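You operate a simulated robot arm through the tools that you are given. There is no shell and no other tool.

You run a simulated robot arm. Do the job below in one go: nothing can be reset, and whatever is moved stays where it is left.

Task
Wind a closed ring on the 72 mm mandrel in the black holder with the roll brake at MEDIUM.
Fine: yellow slider as the white card says, blue lever HELD, orange lever ON; crank the handwheel back to its start after.

It is judged by the outcome, as a careful person would: the job done as asked, and still so three seconds after it is handed in. It fails if anything else is knocked over, pushed out of place, dropped, spilled or broken.

Robot
A 7-joint arm with a two-finger gripper, fixed in place. Base frame: the origin is at the foot of the arm, x ahead of it, y to its left, z up. Units: mm, rad, N and s.
With the tool pointing down near the work surface it reaches from about 380 to 780 mm from the base axis. Its first joint turns from -2.496 to 2.496 rad. Payload 2.45 kg.
Tool frame: the origin (TCP) lies between the finger pads and is the grasp point; the fingertips stand 26 mm ahead of it; z points along the fingers, y is the line along which they close. The gripper opens to 96 mm. The gripper's body begins 69 mm behind the TCP.
Orientation is that of the tool frame in the base frame, as a unit quaternion [w, x, y, z]. With the fingers straight down and closing along the base's y, the tool's x points along the base's -x, its y along +y and its z along -z.

Tools
- The arm moves only by the tool send_rows. Its argument "commands" is a list of rows, each a list of 7 numbers: the shift along the base's x, y, z in units of 100 mm (1.0 is 100 mm), then the turn, a rotation vector about the base's x, y, z in units of 120 degrees (1.0 is 120 degrees), then the gripper command, from -1 (shut) to 1 (fully open), values between in proportion. In form: [[dx, dy, dz, rx, ry, rz, gripper], ...]. A call has 1 to 20 rows; each row is the pose to reach, as a shift and turn from the pose commanded when the call began. A call with a number of a shift or a turn outside -1 to 1 is refused whole. A row lasts 0.2 s, in which the tool goes at most 50 mm and 0.15 rad; a call with a longer step from one row to the next is refused whole, and so is a gripper value outside its range. Where a pose cannot be reached the arm comes as near as it can. A force on the tool above 90 N (or 10 N above the force at the start of the call, whichever is more), or a blocked arm, ends the call early, and 0.2 s more pass. Each finger halts on what it meets, pressing with about 39 N; the grip force reading is that of the motor and also rises with nothing between the fingers. The clock runs only during rows and for 0.2 s after the last one: add rows that repeat a pose to give the fingers time. It gives the time, the measured TCP pose, the force on the tool (base axes), the opening and the grip force at its end, in the units of the frame above (readings bear some noise), with the torque about the TCP (base axes, N m) and any sound that the robot's microphone picked up.
- Cameras (640 x 400 px; columns grow to the right, rows downward): "scene" is fixed at [46.8, 499.1, 1623.5]; the picture's right is [-0.37, -0.93, 0.00], its down [-0.69, 0.27, -0.67] and it looks along [0.63, -0.25, -0.74] (base axes); focal length 214 px, centre (320, 200). "wrist" rides on the gripper at [82, 3, -98] in the tool frame; the picture's right is [-0.04, 1.00, 0.00], its down [-0.73, -0.03, -0.68] and it looks along [-0.68, -0.03, 0.73] (tool axes); focal length 256 px, centre (320, 200). There is no depth. A picture from a camera that has moved, and an enlarged one, comes with that camera's place and axes in the base frame and with its lens.
- camera(camera): a new picture of that camera. The clock stands still meanwhile.
- slide_trunk(by): slides the trunk up (or, below 0, down) by that many mm; the arm rides with it, the base frame stays. It gives what a move gives, with no picture.
- inspect(camera, box): a new picture of the part [left, top, right, bottom] of that camera's present view, enlarged. The clock stands still meanwhile.
- close_job(): hands the job in; it is judged then, once.

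Nothing tells you positions but the pictures and the camera data. Unless the task says otherwise, let go and move clear before handing in.

The tools are called as a command line: name --pt "numbers of a row" for each row, then --argument value for the rest, lists and objects as JSON in quotes. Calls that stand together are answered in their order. send_rows: Moves the arm, as the interface text tells. Its arguments: {"type":"object","properties":{"commands":{"type":"array"}},"required":["commands"]} The other tools are called the same way: slide_trunk (by) slides the trunk up or down; camera (camera) takes a picture; inspect (camera, box) takes an enlarged picture of a part of a camera's view; close_job () hands the job in.

At the start:

```text
t: 0.0
tool_pos: [283.2, 289.4, 1296.7]
orientation: [0.0, 0.0, 1.0, 0.001]
wrist_force: [-0.8, 0.5, -0.4]
moment: [0.03, -0.03, 0.03]
grip_width: 96.1
finger_force: 0.0
trunk travel left (down, up): [-575.0, 65.0]
```

scene: 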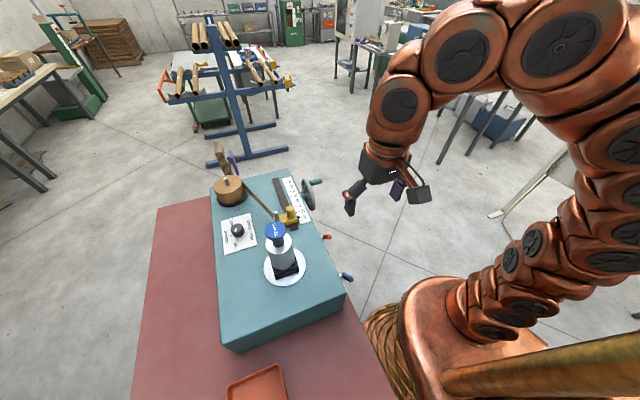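
wrist: 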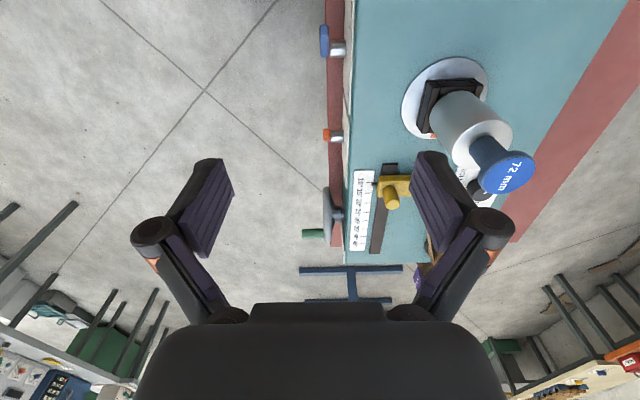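

I see a teal winding machine with a mandrel on a plate, a yellow slider with a scale, a handwheel with a green handle, red/orange and blue levers, a white card, and a roll with a brake. I'll enlarge the parts to read the labels before moving anything.

inspect --camera "scene" --box '[200, 160, 360, 260]'

inspect --camera "scene" --box '[210, 205, 274, 245]'

inspect --camera "wrist" --box '[300, 0, 620, 200]'

inspect --camera "wrist" --box '[300, 140, 460, 270]'

inspect --camera "scene" --box '[260, 165, 340, 230]'

inspect --camera "scene" --box '[200, 135, 264, 215]'

```text
4.00 times, centred on (280, 210) of scene
camera zoom: at [46.8, 499.1, 1623.5], right [-0.37, -0.93, 0.0], down [-0.69, 0.27, -0.67], along [0.63, -0.25, -0.74], focal length 858 px, centre (480, 160)
```

zoom: 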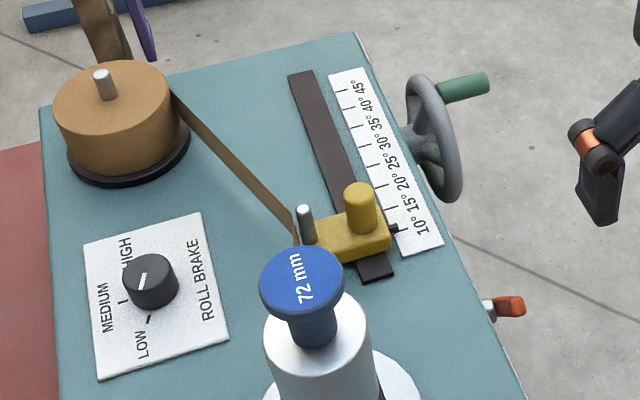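

```text
10.00 times, centred on (242, 225) of scene
camera zoom: at [46.8, 499.1, 1623.5], right [-0.37, -0.93, 0.0], down [-0.69, 0.27, -0.67], along [0.63, -0.25, -0.74], focal length 2145 px, centre (1100, -50)
```

zoom: 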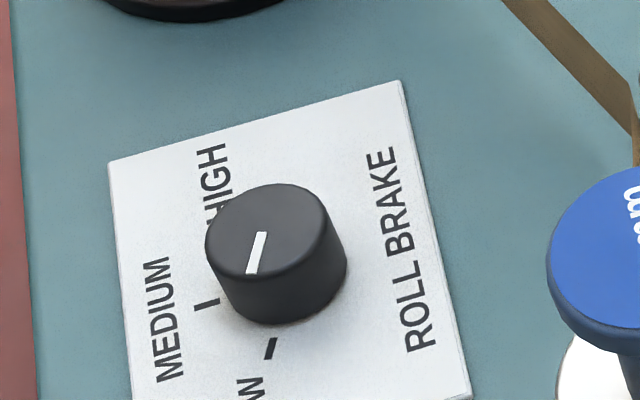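

```text
2.00 times, centred on (460, 100) of wrist
camera zoom: at [201.9, 292.3, 1394.6], right [0.04, 1.0, 0.0], down [0.73, -0.03, 0.68], along [0.68, -0.03, -0.73], focal length 512 px, centre (40, 400)
```

zoom: 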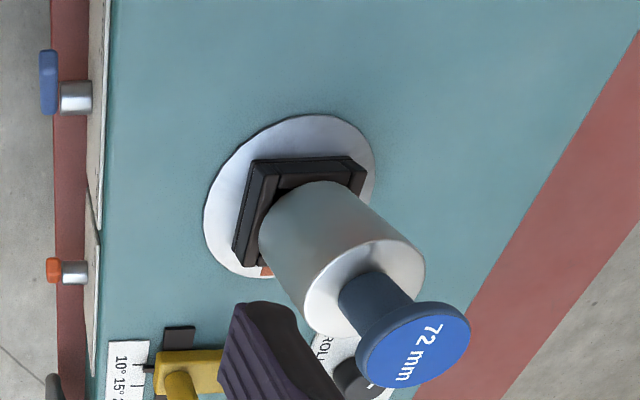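

```text
3.08 times, centred on (380, 205) of wrist
camera zoom: at [201.9, 292.3, 1394.6], right [0.04, 1.0, 0.0], down [0.73, -0.03, 0.68], along [0.68, -0.03, -0.73], focal length 788 px, centre (135, 185)
```

zoom: 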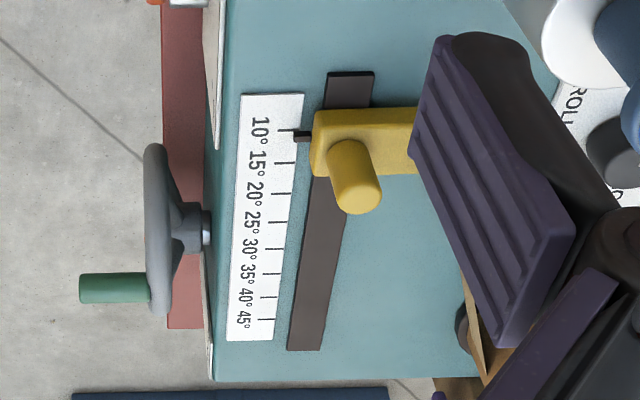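

```text
6.15 times, centred on (300, 198) of scene
camera zoom: at [46.8, 499.1, 1623.5], right [-0.37, -0.93, 0.0], down [-0.69, 0.27, -0.67], along [0.63, -0.25, -0.74], focal length 1320 px, centre (443, 215)
```

zoom: 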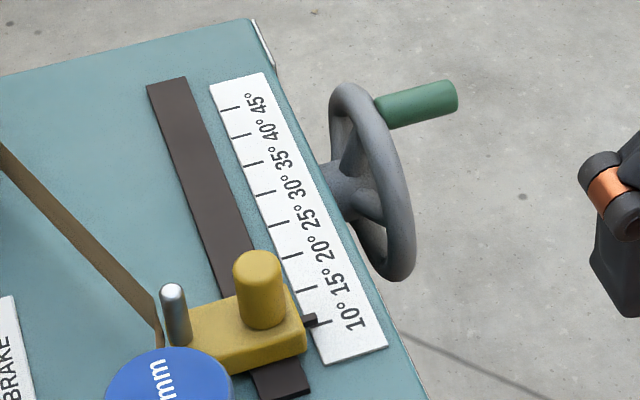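

```text
5.00 times, centred on (232, 175) of scene
camera zoom: at [46.8, 499.1, 1623.5], right [-0.37, -0.93, 0.0], down [-0.69, 0.27, -0.67], along [0.63, -0.25, -0.74], focal length 1072 px, centre (760, 325)
```

zoom: 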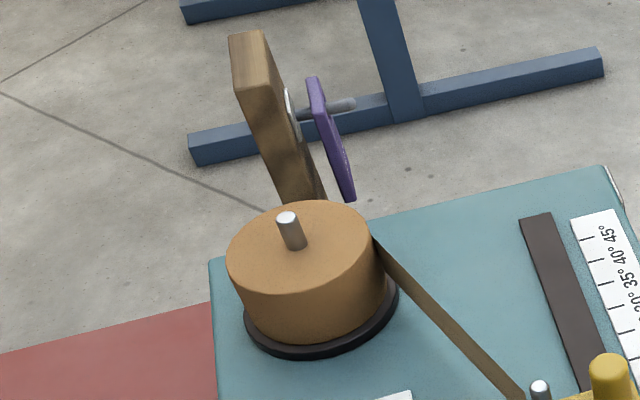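

The machine top is at about z = 975, spanning x 227–855 and y 350–688; its control side faces −y, with the mandrel near (375, 489). I'll move to a viewpoint on the −y side, turning the tool 90° so the wrist camera faces the levers, handwheel and cards.

send_rows --pt "0.16 -0.16 0 0 0 0.065 1" --pt "0.32 -0.32 0 0 0 0.13 1" --pt "0.48 -0.48 0 0 0 0.195 1" --pt "0.64 -0.64 0 0 0 0.26 1" --pt "0.8 -0.8 0 0 0 0.325 1" --pt "0.9 -0.96 0 0 0 0.39 1" --pt "0.95 -1.0 0 0 0 0.455 1" --pt "0.97 -1.0 0 0 0 0.52 1" --pt "0.98 -1.0 0 0 0 0.585 1" --pt "1.0 -1.0 0 0 0 0.65 1" --pt "1.0 -1.0 0 0 0 0.715 1" --pt "1.0 -1.0 0 0 0 0.75 1"

```text
t: 2.6
tool_pos: [383.4, 188.7, 1295.8]
orientation: [-0.001, 0.708, -0.706, -0.001]
wrist_force: [-0.6, 0.2, 0.0]
moment: [-0.02, -0.01, 0.01]
grip_width: 96.0
finger_force: 0.1
trunk travel left (down, up): [-575.0, 65.0]
```

The tool is turned and now on the −y side. I'll take a picture from here.

camera --camera "wrist"

inspect --camera "scene" --box '[120, 290, 380, 400]'

```text
taken
camera wrist: at [380.4, 107.7, 1394.1], right [-1.0, 0.04, 0.0], down [0.03, 0.73, 0.68], along [0.03, 0.68, -0.73], focal length 256 px, centre (320, 200)
```

wrist: 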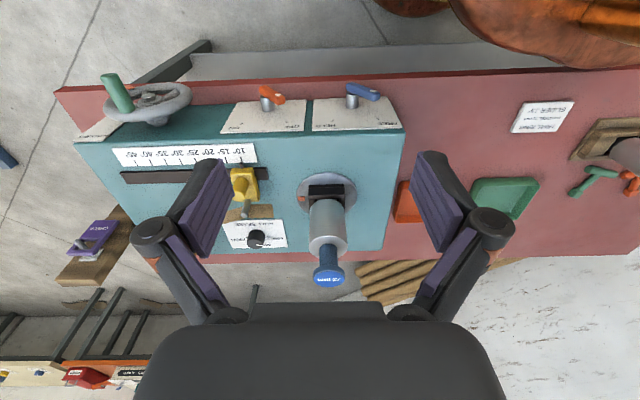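

```text
2.46 times, centred on (250, 345) of scene
camera zoom: at [46.8, 499.1, 1623.5], right [-0.37, -0.93, 0.0], down [-0.69, 0.27, -0.67], along [0.63, -0.25, -0.74], focal length 528 px, centre (492, -157)
```

zoom: 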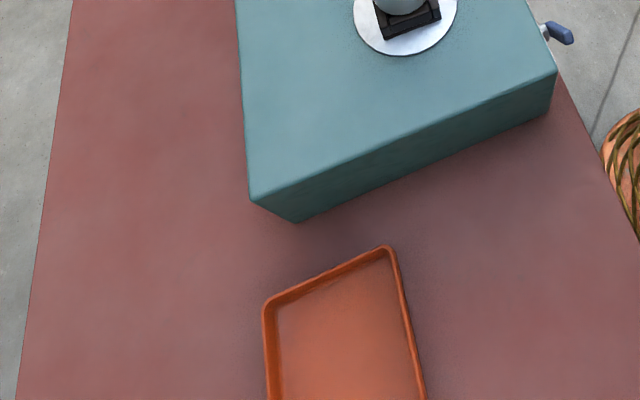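

I see a white card on the red bench, two trays, the two levers with plates, the handwheel and a purple-labelled lever at the far end. I'll zoom in to read each one.

inspect --camera "wrist" --box '[500, 90, 590, 145]'

inspect --camera "wrist" --box '[210, 75, 410, 145]'

inspect --camera "wrist" --box '[70, 60, 200, 150]'

inspect --camera "wrist" --box '[50, 200, 140, 290]'

inspect --camera "wrist" --box '[380, 120, 640, 280]'

inspect --camera "wrist" --box '[210, 150, 390, 290]'

```text
7.11 times, centred on (545, 118) of wrist
camera zoom: at [380.4, 107.7, 1394.1], right [-1.0, 0.04, 0.0], down [0.03, 0.73, 0.68], along [0.03, 0.68, -0.73], focal length 1820 px, centre (-1280, 787)
```

zoom: 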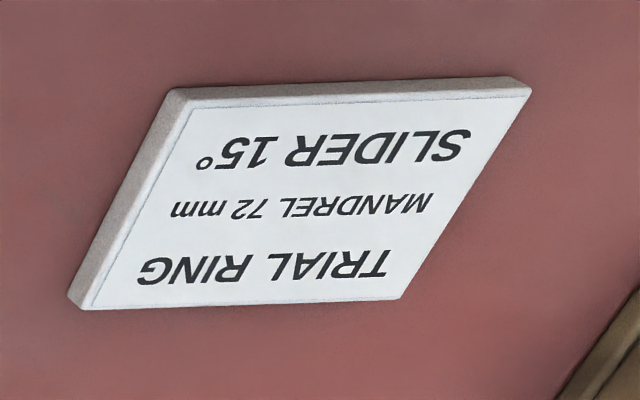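

```text
3.20 times, centred on (310, 110) of wrist
camera zoom: at [380.4, 107.7, 1394.1], right [-1.0, 0.04, 0.0], down [0.03, 0.73, 0.68], along [0.03, 0.68, -0.73], focal length 819 px, centre (352, 488)
```

zoom: 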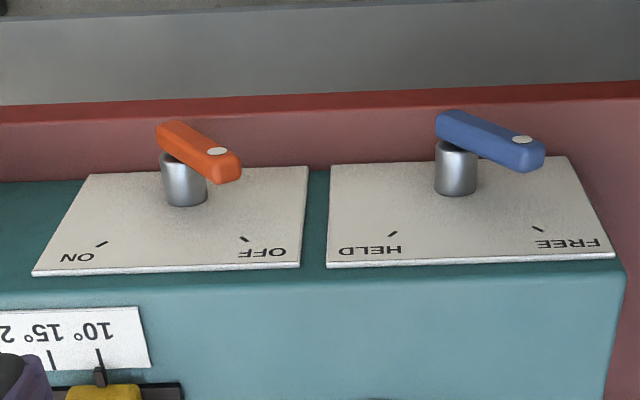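

```text
4.44 times, centred on (135, 105) of wrist
camera zoom: at [380.4, 107.7, 1394.1], right [-1.0, 0.04, 0.0], down [0.03, 0.73, 0.68], along [0.03, 0.68, -0.73], focal length 1138 px, centre (1142, 622)
```

zoom: 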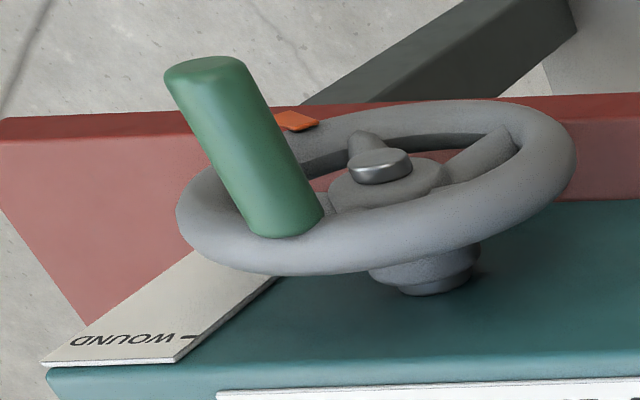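

```text
4.44 times, centred on (95, 245) of wrist
camera zoom: at [380.4, 107.7, 1394.1], right [-1.0, 0.04, 0.0], down [0.03, 0.73, 0.68], along [0.03, 0.68, -0.73], focal length 1138 px, centre (1320, 0)
```

zoom: 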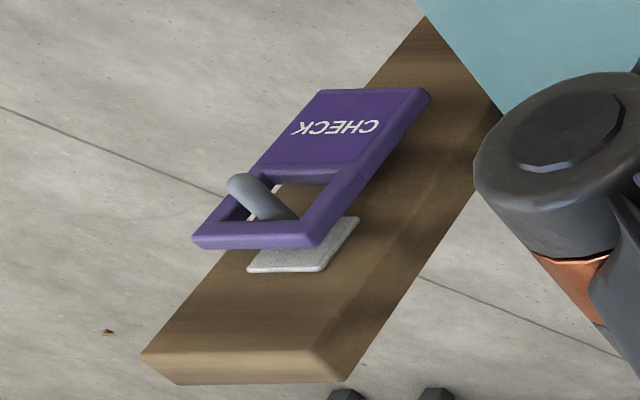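

```text
2.46 times, centred on (510, 200) of wrist
camera zoom: at [380.4, 107.7, 1394.1], right [-1.0, 0.04, 0.0], down [0.03, 0.73, 0.68], along [0.03, 0.68, -0.73], focal length 630 px, centre (-148, 200)
```

zoom: 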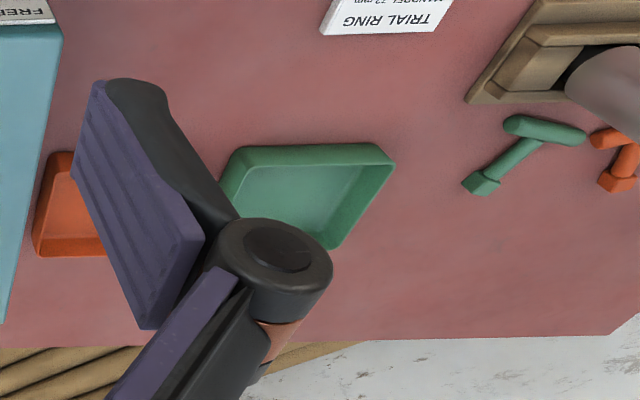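

```text
2.86 times, centred on (300, 220) of wrist
camera zoom: at [380.4, 107.7, 1394.1], right [-1.0, 0.04, 0.0], down [0.03, 0.73, 0.68], along [0.03, 0.68, -0.73], focal length 731 px, centre (377, 143)
```

zoom: 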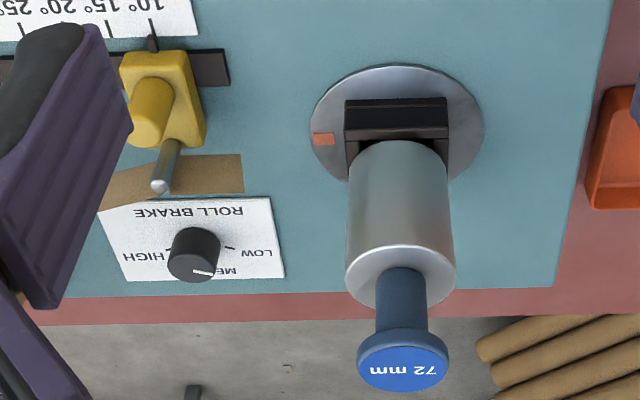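

The card reads "TRIAL RING, MANDREL 72 mm, SLIDER 15°", and both levers currently sit at OFF and FREE. I'll turn the camera towards −x to see the rest of the bench, including another holder and some tools.

send_rows --pt "0 0 0 0 0 0.065 1" --pt "0 0 0 0 0 0.13 1" --pt "0 0 0 0 0 0.195 1" --pt "0 0 0 0 0 0.26 1" --pt "0 0 0 0 0 0.325 1" --pt "0 0 0 0 0 0.375 1"

camera --camera "wrist"

```text
t: 4.0
tool_pos: [382.8, 189.2, 1295.6]
orientation: [0.0, 0.924, -0.382, 0.0]
wrist_force: [0.0, -0.1, -0.3]
moment: [-0.02, -0.02, -0.01]
grip_width: 96.0
finger_force: 0.1
trunk travel left (down, up): [-575.0, 65.0]
```

```text
taken
camera wrist: at [438.3, 129.1, 1394.2], right [-0.73, -0.68, 0.0], down [-0.5, 0.54, 0.68], along [-0.46, 0.5, -0.73], focal length 256 px, centre (320, 200)
```

wrist: 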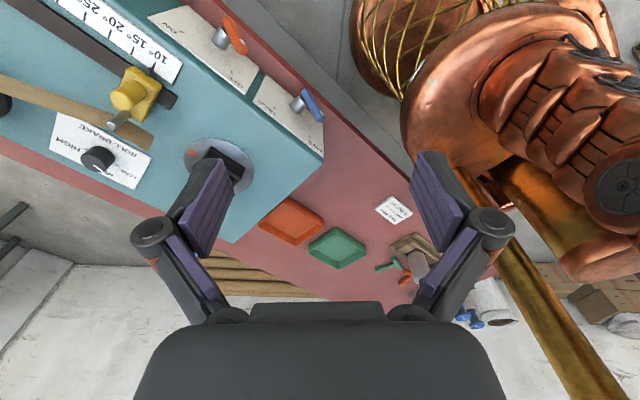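

inspect --camera "wrist" --box '[240, 180, 440, 310]'

inspect --camera "wrist" --box '[360, 220, 530, 340]'

inspect --camera "wrist" --box '[180, 0, 340, 140]'

inspect --camera "wrist" --box '[40, 100, 180, 200]'

```text
3.08 times, centred on (340, 245) of wrist
camera zoom: at [438.3, 129.1, 1394.2], right [-0.73, -0.68, 0.0], down [-0.5, 0.54, 0.68], along [-0.46, 0.5, -0.73], focal length 788 px, centre (258, 62)
```

zoom: 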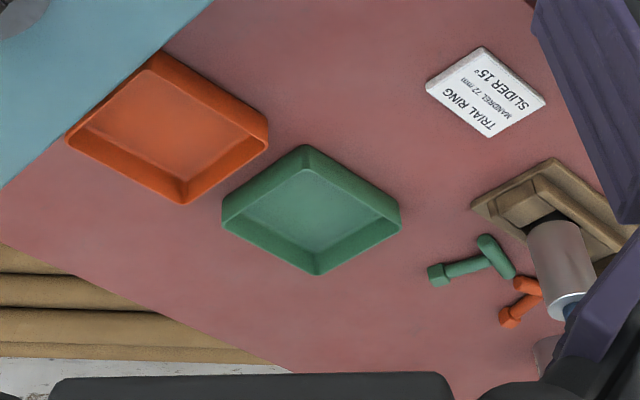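

```text
3.33 times, centred on (445, 280) of wrist
camera zoom: at [438.3, 129.1, 1394.2], right [-0.73, -0.68, 0.0], down [-0.5, 0.54, 0.68], along [-0.46, 0.5, -0.73], focal length 853 px, centre (-97, -67)
```

zoom: 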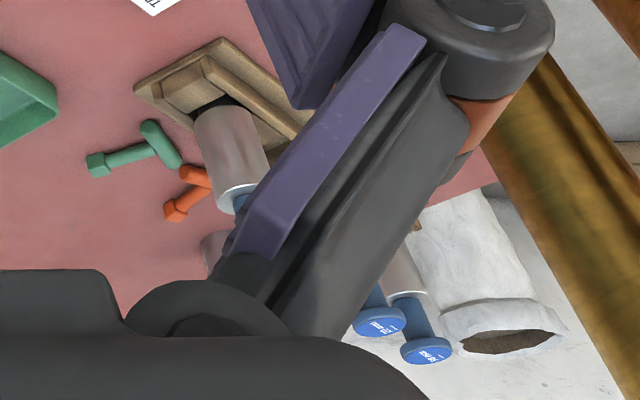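

```text
2.86 times, centred on (260, 70) of wrist
camera zoom: at [438.3, 129.1, 1394.2], right [-0.73, -0.68, 0.0], down [-0.5, 0.54, 0.68], along [-0.46, 0.5, -0.73], focal length 731 px, centre (491, 571)
```

zoom: 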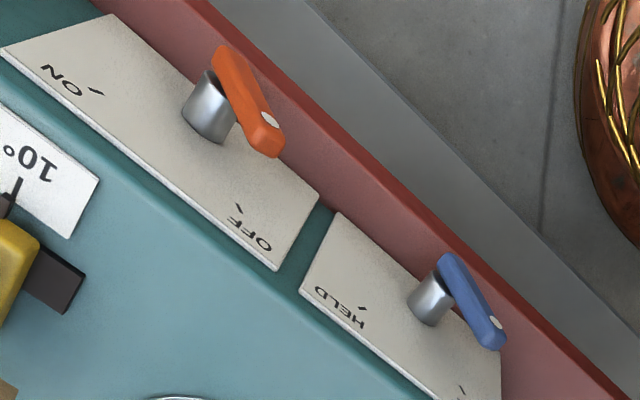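

```text
4.00 times, centred on (110, 150) of wrist
camera zoom: at [438.3, 129.1, 1394.2], right [-0.73, -0.68, 0.0], down [-0.5, 0.54, 0.68], along [-0.46, 0.5, -0.73], focal length 1024 px, centre (1160, 400)
```

zoom: 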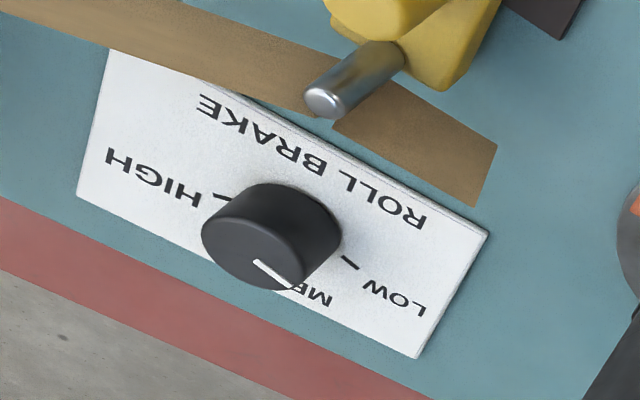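

The spare mandrels sit in a wooden rack, so the 72 mm one already in the machine's black holder is the one to use. Next I'll turn back, lower the trunk and tilt the tool to get a frontal view of the control panel.

send_rows --pt "0 -0.1 0 0 0 -0.065 1" --pt "0 -0.2 0 0 0 -0.13 1" --pt "0.1 -0.3 0 0 0 -0.195 1" --pt "0.2 -0.4 0 0 0 -0.26 1" --pt "0.3 -0.5 0 0 0 -0.325 1" --pt "0.5 -0.6 0 0 0 -0.375 1" --pt "0.7 -0.6 0 0 0 -0.375 1"

slide_trunk --by -200

```text
t: 5.6
tool_pos: [447.8, 129.2, 1284.4]
orientation: [0.0, -0.707, 0.708, 0.0]
wrist_force: [0.1, 0.3, 0.8]
moment: [-0.05, -0.03, 0.0]
grip_width: 96.0
finger_force: 0.0
out of reach, approached as far as the arm can: row 6, 7
trunk travel left (down, up): [-575.0, 65.0]
```

```text
t: 7.8
tool_pos: [447.4, 130.4, 1084.2]
orientation: [0.0, 0.707, -0.707, 0.001]
wrist_force: [0.3, -0.4, -0.3]
moment: [0.04, -0.03, 0.01]
grip_width: 95.9
finger_force: 0.1
trunk travel left (down, up): [-375.0, 265.0]
```

The panel is below and ahead. I'll tilt the tool about base x by 30° to view the panel more frontally.

send_rows --pt "0 0 -0.1 0.065 0 0 1" --pt "0 0 -0.2 0.13 0 0 1" --pt "0.1 0 -0.3 0.195 0 0 1" --pt "0.2 0 -0.4 0.25 0 0 1" --pt "0.4 0 -0.5 0.25 0 0 1"

camera --camera "wrist"

camera --camera "scene"

```text
t: 9.0
tool_pos: [487.3, 130.1, 1034.0]
orientation: [-0.183, 0.683, -0.683, -0.183]
wrist_force: [0.0, 0.7, 0.3]
moment: [0.01, -0.03, 0.0]
grip_width: 95.8
finger_force: 0.1
trunk travel left (down, up): [-375.0, 265.0]
```

```text
taken
camera wrist: at [483.5, 9.6, 1078.2], right [-1.0, 0.03, 0.02], down [0.03, 0.3, 0.95], along [0.03, 0.95, -0.3], focal length 256 px, centre (320, 200)
```

wrist: 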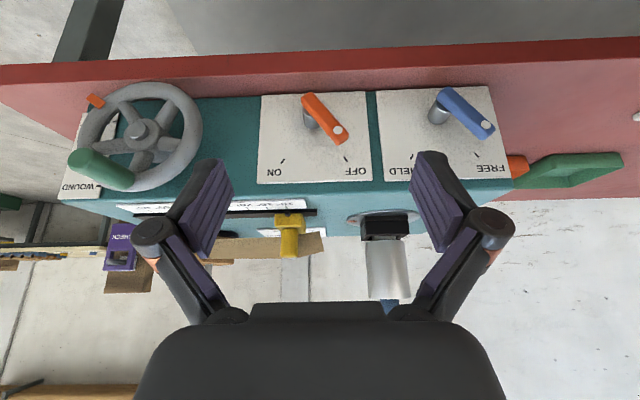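

```text
taken
```

scene: 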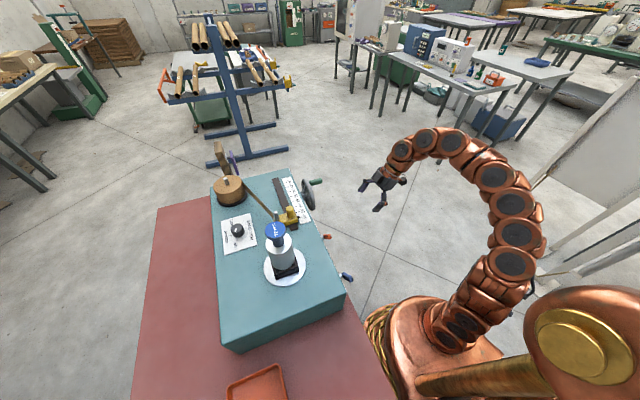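

Now I have a frontal view of the panel. I'll zoom in on the wheel and the levers.

inspect --camera "wrist" --box '[40, 60, 260, 230]'

inspect --camera "wrist" --box '[250, 80, 380, 190]'

inspect --camera "wrist" --box '[370, 70, 520, 190]'

inspect --camera "wrist" --box '[230, 190, 440, 300]'

```text
2.35 times, centred on (150, 145) of wrist
camera zoom: at [483.5, 9.6, 1078.2], right [-1.0, 0.03, 0.02], down [0.03, 0.3, 0.95], along [0.03, 0.95, -0.3], focal length 602 px, centre (720, 329)
```

zoom: 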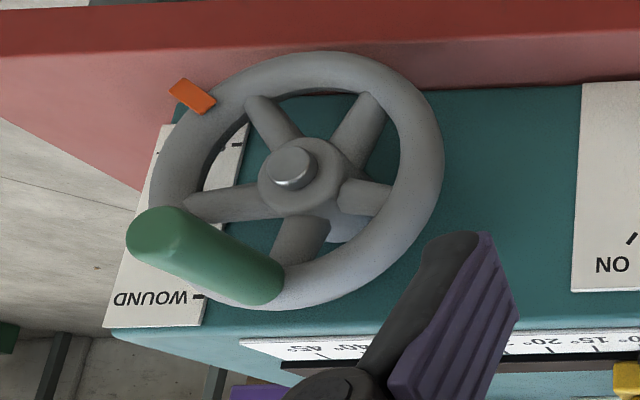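

```text
3.64 times, centred on (315, 135) of wrist
camera zoom: at [483.5, 9.6, 1078.2], right [-1.0, 0.03, 0.02], down [0.03, 0.3, 0.95], along [0.03, 0.95, -0.3], focal length 931 px, centre (338, 436)
```

zoom: 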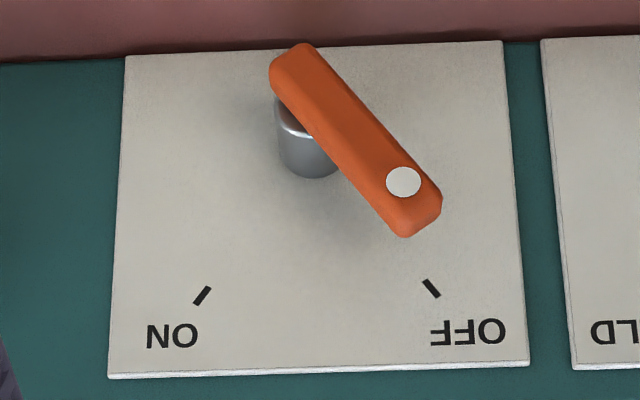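

```text
3.33 times, centred on (445, 130) of wrist
camera zoom: at [483.5, 9.6, 1078.2], right [-1.0, 0.03, 0.02], down [0.03, 0.3, 0.95], along [0.03, 0.95, -0.3], focal length 853 px, centre (-97, 433)
```

zoom: 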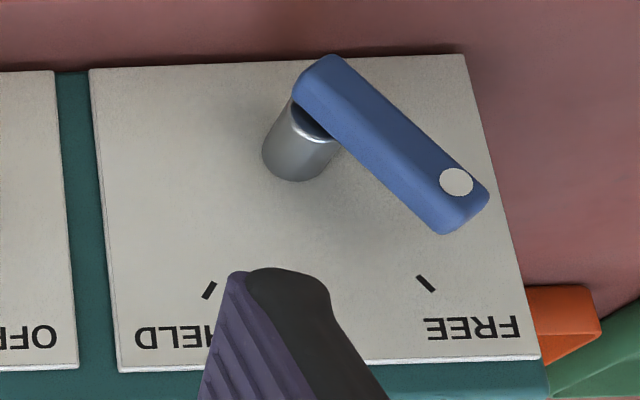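

```text
3.05 times, centred on (335, 245) of wrist
camera zoom: at [483.5, 9.6, 1078.2], right [-1.0, 0.03, 0.02], down [0.03, 0.3, 0.95], along [0.03, 0.95, -0.3], focal length 780 px, centre (274, 63)
```

zoom: 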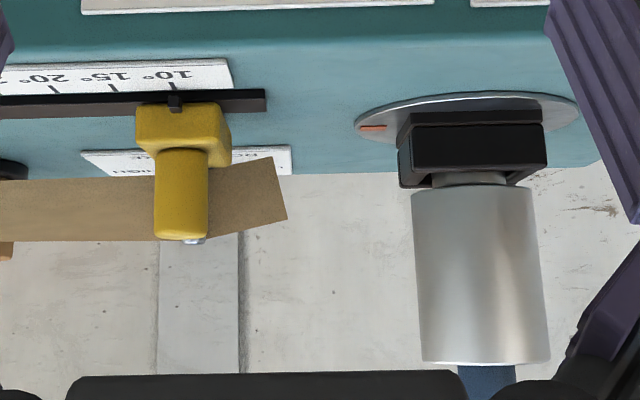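

Key geometry so far: the levers pivot near (502, 289, 858) for orange and (317, 289, 858) for blue, with ticks at about ±38° from vertical. The wheel hub is near (719, –, 890) with its handle at the top. I'll raise the trunk for better reach and look at the brake knob and slider from above.

slide_trunk --by 250

send_rows --pt "0 0 0 -0.065 0 0 1" --pt "0 0.1 0 -0.13 0 0 1" --pt "0 0.3 0 -0.195 0 0 1" --pt "0 0.6 0 -0.25 0 0 1" --pt "0 0.9 0 -0.25 0 0 1"

```text
t: 11.6
tool_pos: [487.7, 129.2, 1284.9]
orientation: [-0.184, 0.683, -0.683, -0.182]
wrist_force: [-0.2, 0.1, 0.5]
moment: [0.01, 0.01, -0.01]
grip_width: 96.1
finger_force: 0.1
trunk travel left (down, up): [-625.0, 15.0]
```

```text
t: 12.8
tool_pos: [487.3, 221.6, 1281.7]
orientation: [-0.001, 0.707, -0.707, 0.002]
wrist_force: [0.5, -0.1, 1.4]
moment: [0.04, -0.01, 0.01]
grip_width: 96.0
finger_force: 0.0
trunk travel left (down, up): [-625.0, 15.0]
```

I'll bring the camera lower over the slider to read the pointer against the scale.

send_rows --pt "0.14 0.11 -0.4 0 0 0 1" --pt "0.28 0.22 -0.8 0 0 0 1" --pt "0.42 0.33 -1.0 0 0 0 1" --pt "0.57 0.45 -1.0 0 0 0 1"

send_rows --pt "0 0 -0.35 0 0 0 1" --pt "0 0 -0.72 0 0 0 1"

camera --camera "wrist"

```text
t: 13.8
tool_pos: [545.5, 266.1, 1182.4]
orientation: [0.0, 0.707, -0.707, 0.0]
wrist_force: [-0.4, 0.4, -0.2]
moment: [0.02, -0.04, 0.01]
grip_width: 96.1
finger_force: 0.1
trunk travel left (down, up): [-625.0, 15.0]
```

```text
t: 14.3
tool_pos: [542.9, 263.9, 1110.4]
orientation: [0.0, 0.707, -0.707, 0.0]
wrist_force: [-0.1, 0.1, -0.2]
moment: [-0.03, -0.02, -0.01]
grip_width: 96.0
finger_force: 0.0
trunk travel left (down, up): [-625.0, 15.0]
```

```text
taken
camera wrist: at [541.2, 182.3, 1208.3], right [-1.0, 0.04, 0.0], down [0.03, 0.73, 0.68], along [0.03, 0.68, -0.73], focal length 256 px, centre (320, 200)
```

wrist: 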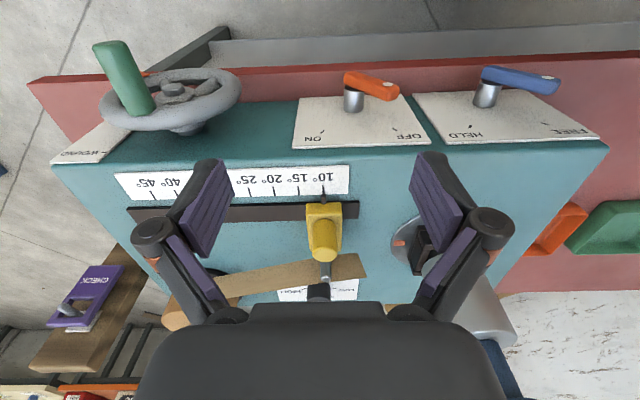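

inspect --camera "wrist" --box '[230, 155, 400, 305]'

inspect --camera "wrist" --box '[20, 25, 260, 175]'

inspect --camera "scene" --box '[250, 170, 350, 240]'

```text
2.67 times, centred on (315, 230) of wrist
camera zoom: at [541.2, 182.3, 1208.3], right [-1.0, 0.04, 0.0], down [0.03, 0.73, 0.68], along [0.03, 0.68, -0.73], focal length 683 px, centre (333, 120)
```

zoom: 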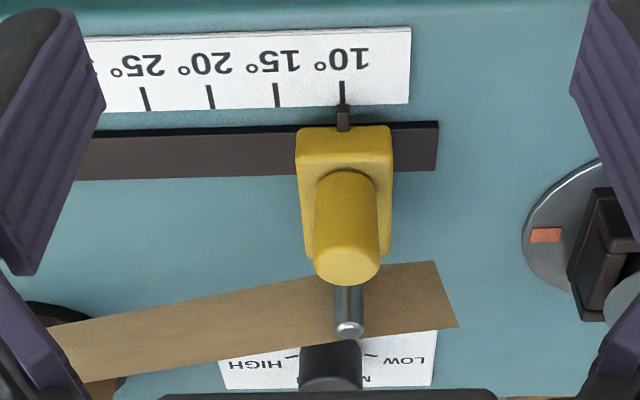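

```text
2.67 times, centred on (140, 100) of wrist
camera zoom: at [541.2, 182.3, 1208.3], right [-1.0, 0.04, 0.0], down [0.03, 0.73, 0.68], along [0.03, 0.68, -0.73], focal length 683 px, centre (800, 467)
```

zoom: 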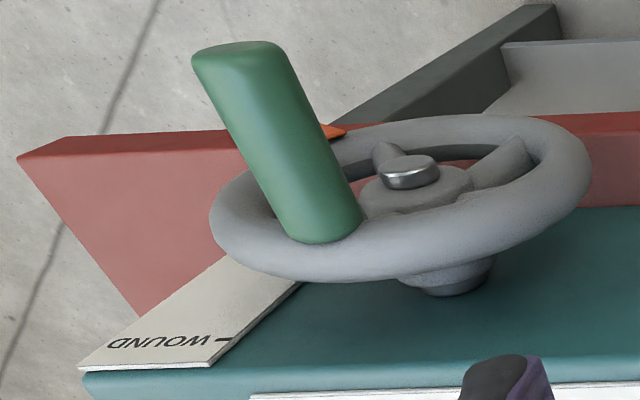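

```text
5.71 times, centred on (300, 205) of scene
camera zoom: at [46.8, 499.1, 1623.5], right [-0.37, -0.93, 0.0], down [-0.69, 0.27, -0.67], along [0.63, -0.25, -0.74], focal length 1226 px, centre (434, 171)
```

zoom: 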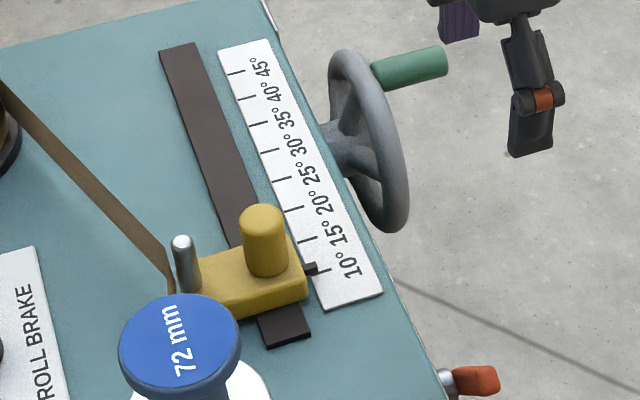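

The slider's yellow knob is at about (546, 417), top z ≈ 1042, with scale ticks about 29.5 mm apart. I'll move above it, which also gives a close view of the brake knob.

send_rows --pt "0.01 0.38 0 0 0 0 1" --pt "0.02 0.77 0 0 0 0 1" --pt "0.02 1.0 0 0 0 0 1"

send_rows --pt "0 0.25 0 0 0 0 1" --pt "0 0.52 0 0 0 0 1" --pt "0 0.52 0 0 0 0 1"

camera --camera "wrist"

inspect --camera "scene" --box '[200, 140, 360, 240]'

```text
t: 15.2
tool_pos: [548.3, 366.2, 1108.6]
orientation: [0.001, 0.707, -0.707, 0.0]
wrist_force: [-0.1, 0.0, 0.2]
moment: [0.01, 0.03, 0.03]
grip_width: 96.1
finger_force: 0.1
trunk travel left (down, up): [-625.0, 15.0]
```

```text
t: 15.9
tool_pos: [546.1, 417.3, 1110.2]
orientation: [0.0, -0.707, 0.708, 0.0]
wrist_force: [0.3, 0.1, -0.4]
moment: [-0.04, -0.02, 0.01]
grip_width: 96.1
finger_force: 0.0
trunk travel left (down, up): [-625.0, 15.0]
```

```text
taken
camera wrist: at [542.5, 335.0, 1208.2], right [-1.0, 0.04, 0.0], down [0.03, 0.73, 0.68], along [0.03, 0.68, -0.73], focal length 256 px, centre (320, 200)
```

wrist: 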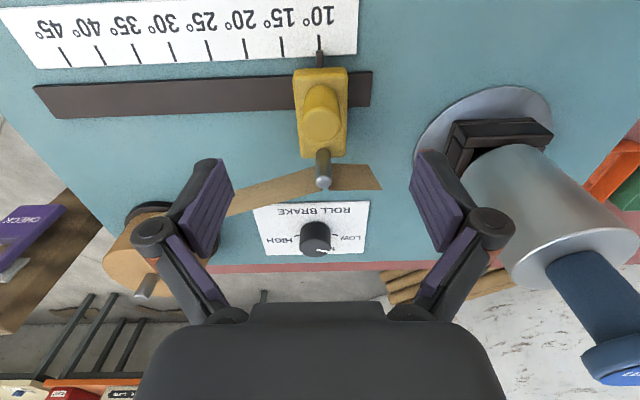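

```text
4.00 times, centred on (280, 190) of scene
camera zoom: at [46.8, 499.1, 1623.5], right [-0.37, -0.93, 0.0], down [-0.69, 0.27, -0.67], along [0.63, -0.25, -0.74], focal length 858 px, centre (480, 240)
```

zoom: 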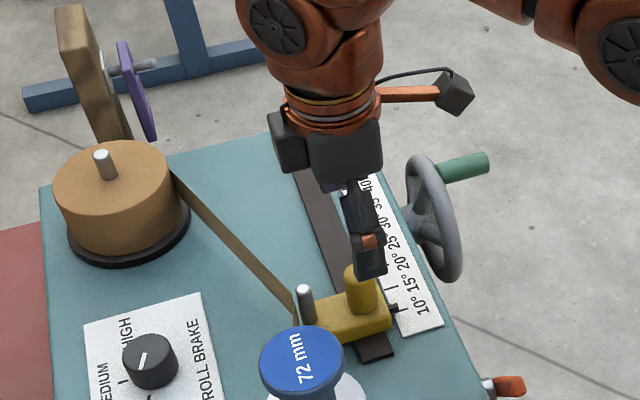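

inspect --camera "wrist" --box '[240, 190, 390, 280]'

inspect --camera "wrist" --box '[250, 0, 400, 200]'

```text
4.27 times, centred on (315, 235) of wrist
camera zoom: at [542.5, 335.0, 1208.2], right [-1.0, 0.04, 0.0], down [0.03, 0.73, 0.68], along [0.03, 0.68, -0.73], focal length 1092 px, centre (341, 51)
```

zoom: 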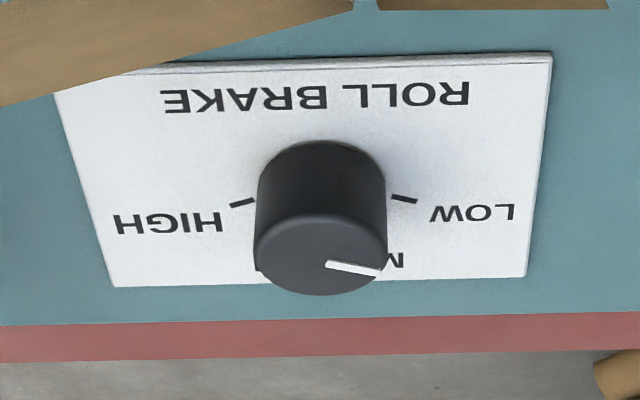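

```text
2.00 times, centred on (325, 100) of wrist
camera zoom: at [542.5, 335.0, 1208.2], right [-1.0, 0.04, 0.0], down [0.03, 0.73, 0.68], along [0.03, 0.68, -0.73], focal length 512 px, centre (310, 400)
```

zoom: 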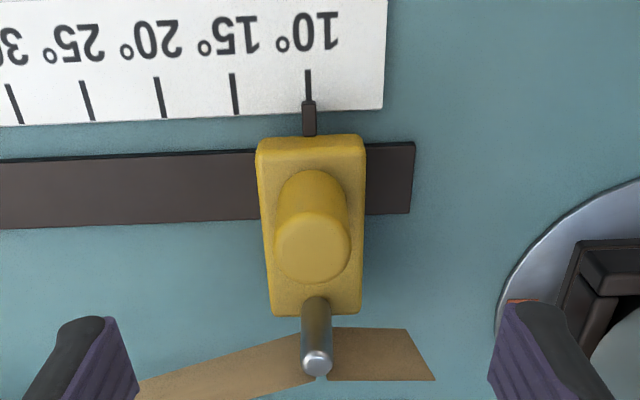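

The gripper is centred over the slider knob. I'll descend so the fingertips stay above the block (TCP z ≈ 1037) and close on the knob.

send_rows --pt "0 0 -0.25 0 0 0 1" --pt "0 0 -0.5 0 0 0 1" --pt "0 0 -0.72 0 0 0 1" --pt "0 0 -0.72 0 0 0 0.4" --pt "0 0 -0.72 0 0 0 -0.2" --pt "0 0 -0.72 0 0 0 -0.6" --pt "0 0 -0.72 0 0 0 -1" --pt "0 0 -0.72 0 0 0 -1"

```text
t: 17.8
tool_pos: [545.0, 417.3, 1040.4]
orientation: [0.0, -0.706, 0.708, 0.001]
wrist_force: [-2.0, -0.6, 0.3]
moment: [-0.02, 0.02, -0.01]
grip_width: 28.0
finger_force: 28.7
trunk travel left (down, up): [-625.0, 15.0]
```

The knob is gripped (28 mm). I'll slide it 29.5 mm along +x towards 15°, slowly.

send_rows --pt "0.06 0 0 0 0 0 -1" --pt "0.12 0 0 0 0 0 -1" --pt "0.18 0 0 0 0 0 -1" --pt "0.24 0 0 0 0 0 -1" --pt "0.295 0 0 0 0 0 -1" --pt "0.295 0 0 0 0 0 -1"

camera --camera "wrist"

inspect --camera "wrist" --box '[240, 0, 400, 100]'

```text
t: 19.1
tool_pos: [576.6, 416.2, 1041.3]
orientation: [0.0, 0.707, -0.707, 0.0]
wrist_force: [-2.1, -2.6, 10.3]
moment: [-0.88, 0.1, -0.1]
grip_width: 27.4
finger_force: 45.3
trunk travel left (down, up): [-625.0, 15.0]
```

```text
taken
camera wrist: at [572.8, 334.5, 1138.4], right [-1.0, 0.04, 0.0], down [0.03, 0.73, 0.68], along [0.03, 0.68, -0.73], focal length 256 px, centre (320, 200)
```

wrist: 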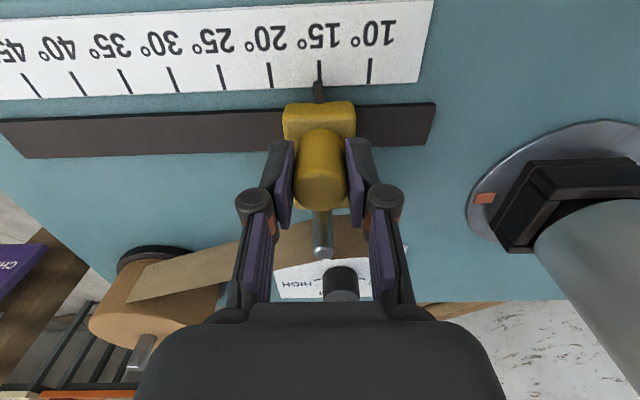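

```text
4.00 times, centred on (320, 50) of wrist
camera zoom: at [572.8, 334.5, 1138.4], right [-1.0, 0.04, 0.0], down [0.03, 0.73, 0.68], along [0.03, 0.68, -0.73], focal length 1024 px, centre (320, 800)
```

zoom: 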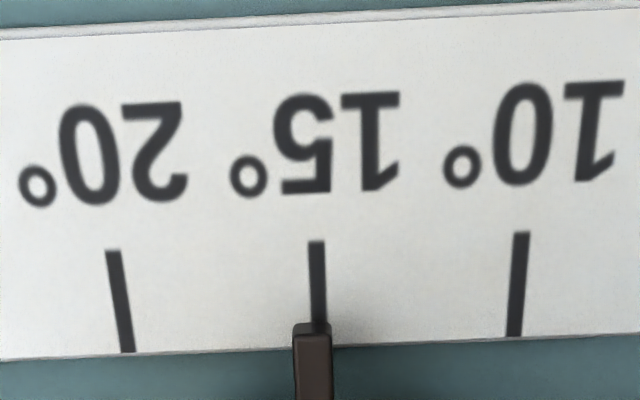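

The pointer sits within about 0.7 mm of the 15° tick, slightly past it. I'll trim it back, then release and rise.

send_rows --pt "-0.007 0 0 0 0 0 -1" --pt "-0.007 0 0 0 0 0 -1" --pt "-0.007 0 0 0 0 0 -0.2" --pt "-0.007 0 0 0 0 0 0.2" --pt "-0.007 0 0 0 0 0 0.4" --pt "-0.007 0 0 0 0 0 0.4" --pt "-0.007 0 0.3 0 0 0 0.4" --pt "-0.007 0 0.7 0 0 0 0.4"

inspect --camera "wrist" --box '[240, 0, 400, 100]'

camera --camera "wrist"

```text
t: 20.9
tool_pos: [574.7, 418.2, 1113.5]
orientation: [-0.001, 0.707, -0.707, 0.0]
wrist_force: [-0.2, -0.3, 0.5]
moment: [0.02, -0.04, -0.02]
grip_width: 67.4
finger_force: 0.0
trunk travel left (down, up): [-625.0, 15.0]
```

```text
4.00 times, centred on (320, 50) of wrist
camera zoom: at [571.1, 336.8, 1211.9], right [-1.0, 0.04, 0.0], down [0.03, 0.73, 0.68], along [0.03, 0.68, -0.73], focal length 1024 px, centre (320, 800)
```

zoom: 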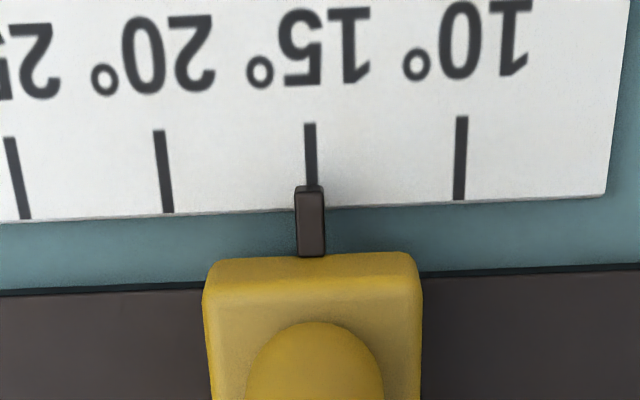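

```text
taken
camera wrist: at [571.1, 336.8, 1211.9], right [-1.0, 0.04, 0.0], down [0.03, 0.73, 0.68], along [0.03, 0.68, -0.73], focal length 256 px, centre (320, 200)
```

wrist: 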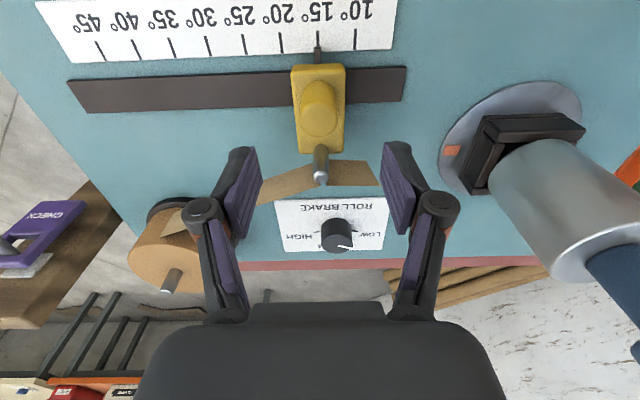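

The slider now reads 15°. Next is the brake knob at about (561, 613), which is near the reach limit, so I'll try moving above it with the tool vertical.

send_rows --pt "-0.03 0.4 0 0 0 0 0.5" --pt "-0.06 0.8 0 0 0 0 0.5" --pt "-0.08 1.0 0 0 0 0 0.5"

send_rows --pt "-0.03 0.4 0 0 0 0 0.5" --pt "-0.06 0.7 0 0 0 0 0.5" --pt "-0.06 0.95 0 0 0 0 0.5" --pt "-0.06 0.95 0 0 0 0 0.5"

```text
t: 21.8
tool_pos: [542.3, 473.7, 1088.0]
orientation: [0.0, -0.706, 0.709, 0.0]
wrist_force: [-0.3, -0.3, -0.1]
moment: [0.09, 0.04, -0.03]
grip_width: 71.7
finger_force: 0.0
out of reach, approached as far as the arm can: row 1, 2, 3
trunk travel left (down, up): [-625.0, 15.0]
```

```text
t: 22.8
tool_pos: [525.9, 520.0, 1072.9]
orientation: [0.0, -0.706, 0.708, 0.0]
wrist_force: [-1.1, -0.4, 0.6]
moment: [0.02, 0.01, 0.02]
grip_width: 72.0
finger_force: 0.0
out of reach, approached as far as the arm can: row 1, 2, 3, 4
trunk travel left (down, up): [-625.0, 15.0]
```

Straight down is slightly out of reach here, so I'll tilt the tool 20° outward, keeping the closing axis horizontal, and yaw 10°. Then I'll move above the brake knob.

send_rows --pt "0 0 0.02 0.055 0 0 0.5" --pt "0 0 0.03 0.11 0 0 0.5" --pt "0 0 0.03 0.1667 0 0 0.5" --pt "0 0 0.03 0.1667 0 0 0.5"

send_rows --pt "0.1 0.2 0 0 0 -0.04 0.5" --pt "0.2 0.45 0 0 0 -0.0833 0.5" --pt "0.34 0.7 0 0 0 -0.0833 0.5" --pt "0.34 0.87 0 0 0 -0.0833 0.5" --pt "0.34 0.87 0 0 0 -0.0833 0.5"

camera --camera "wrist"

```text
t: 23.8
tool_pos: [525.1, 520.4, 1076.4]
orientation: [-0.123, 0.696, -0.696, -0.124]
wrist_force: [-0.7, 0.7, 0.2]
moment: [-0.02, -0.01, 0.03]
grip_width: 71.7
finger_force: 0.1
trunk travel left (down, up): [-625.0, 15.0]
```

```text
t: 24.9
tool_pos: [557.4, 603.8, 1074.7]
orientation: [0.134, -0.632, 0.755, 0.112]
wrist_force: [0.0, -0.8, 0.3]
moment: [0.02, -0.01, 0.03]
grip_width: 72.0
finger_force: 0.0
out of reach, approached as far as the arm can: row 4, 5
trunk travel left (down, up): [-625.0, 15.0]
```

```text
taken
camera wrist: at [535.8, 495.1, 1138.5], right [-0.98, 0.21, 0.01], down [0.11, 0.44, 0.89], along [0.18, 0.87, -0.46], focal length 256 px, centre (320, 200)
```

wrist: 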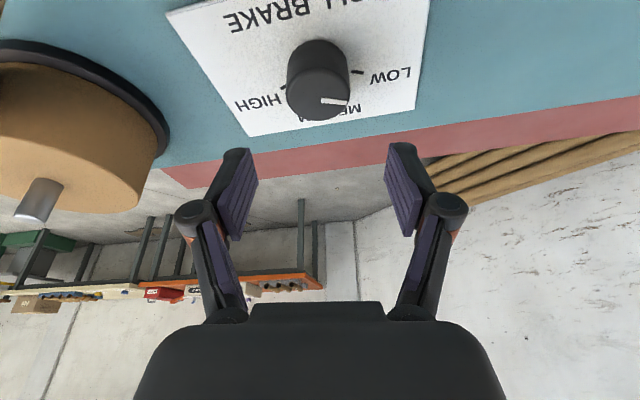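

I'm above the brake knob now. I'll zoom in on the knob to measure its centre and pointer.

inspect --camera "wrist" --box '[220, 10, 430, 140]'

inspect --camera "scene" --box '[190, 140, 330, 260]'

```text
3.05 times, centred on (325, 75) of wrist
camera zoom: at [535.8, 495.1, 1138.5], right [-0.98, 0.21, 0.01], down [0.11, 0.44, 0.89], along [0.18, 0.87, -0.46], focal length 780 px, centre (305, 581)
```

zoom: 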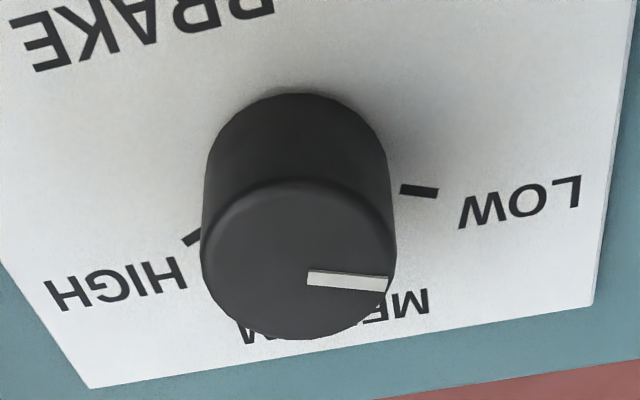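

```text
3.33 times, centred on (260, 200) of scene
camera zoom: at [46.8, 499.1, 1623.5], right [-0.37, -0.93, 0.0], down [-0.69, 0.27, -0.67], along [0.63, -0.25, -0.74], focal length 715 px, centre (520, 200)
```

zoom: 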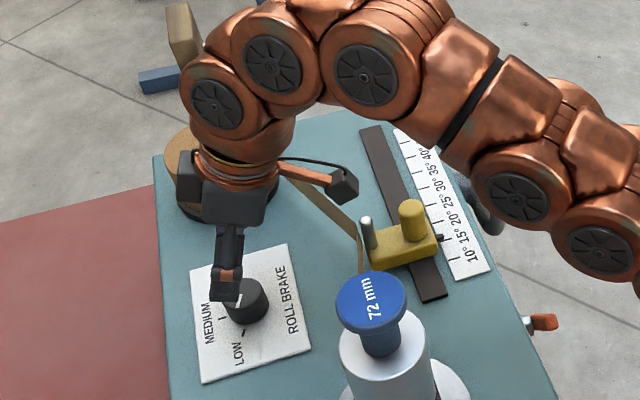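

The knob axis is near (560, 608) and its pointer is at LOW. I'll descend with the fingers either side of the knob and close.

send_rows --pt "0.02 -0.014 -0.2 0 0 0 0.5" --pt "0.02 -0.014 -0.4 0 0 0 0.5" --pt "0.02 -0.014 -0.54 0 0 0 0.5" --pt "0.02 -0.014 -0.63 0 0 0 0.5" --pt "0.02 -0.014 -0.63 0 0 0 0.5"

camera --camera "wrist"

inspect --camera "scene" --box '[200, 190, 290, 250]'

```text
t: 26.1
tool_pos: [558.3, 601.8, 1013.0]
orientation: [0.133, -0.633, 0.754, 0.112]
wrist_force: [-1.1, -0.7, 1.0]
moment: [0.0, -0.03, -0.02]
grip_width: 72.0
finger_force: 0.1
trunk travel left (down, up): [-625.0, 15.0]
```

```text
taken
camera wrist: at [536.1, 494.3, 1077.0], right [-0.98, 0.21, 0.01], down [0.11, 0.45, 0.89], along [0.18, 0.87, -0.46], focal length 256 px, centre (320, 200)
```

wrist: 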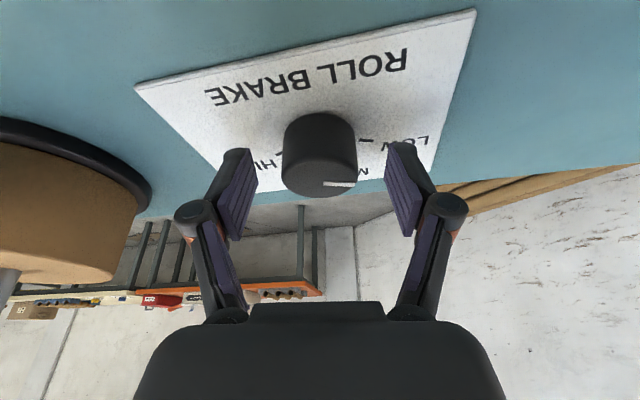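

```text
6.67 times, centred on (245, 220) of scene
camera zoom: at [46.8, 499.1, 1623.5], right [-0.37, -0.93, 0.0], down [-0.69, 0.27, -0.67], along [0.63, -0.25, -0.74], focal length 1430 px, centre (820, 67)
```

zoom: 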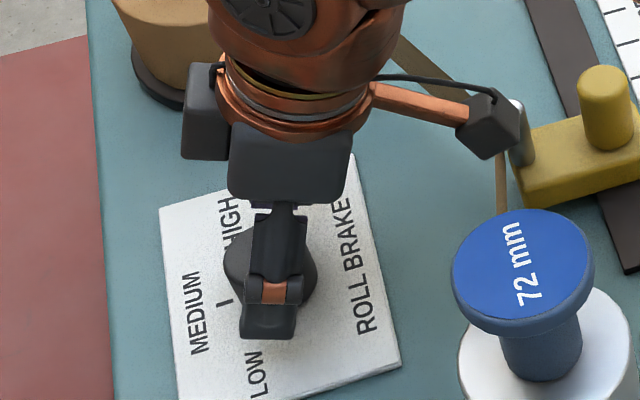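

The fingers straddle the knob well. Before closing and turning, I'll check the arm's clearance to the mandrel in the scene view.

camera --camera "scene"

send_rows --pt "0 0 -0.015 0 0 0 0.2" --pt "0 0 -0.015 0 0 0 -0.2" --pt "0 0 -0.015 0 0 0 -0.6" --pt "0 0 -0.015 0 0 0 -1" --pt "0 0 -0.015 0 0 0 -1"

```text
taken
```

scene: 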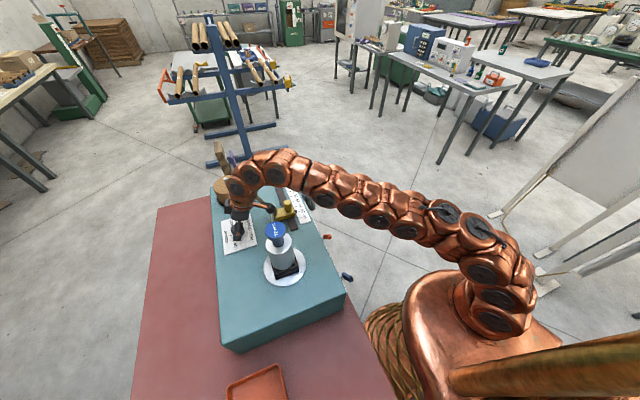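

```text
t: 27.4
tool_pos: [557.7, 603.2, 1009.7]
orientation: [0.133, -0.633, 0.755, 0.112]
wrist_force: [-0.9, -0.2, -0.9]
moment: [0.16, 0.02, 0.01]
grip_width: 41.2
finger_force: 45.3
trunk travel left (down, up): [-625.0, 15.0]
```

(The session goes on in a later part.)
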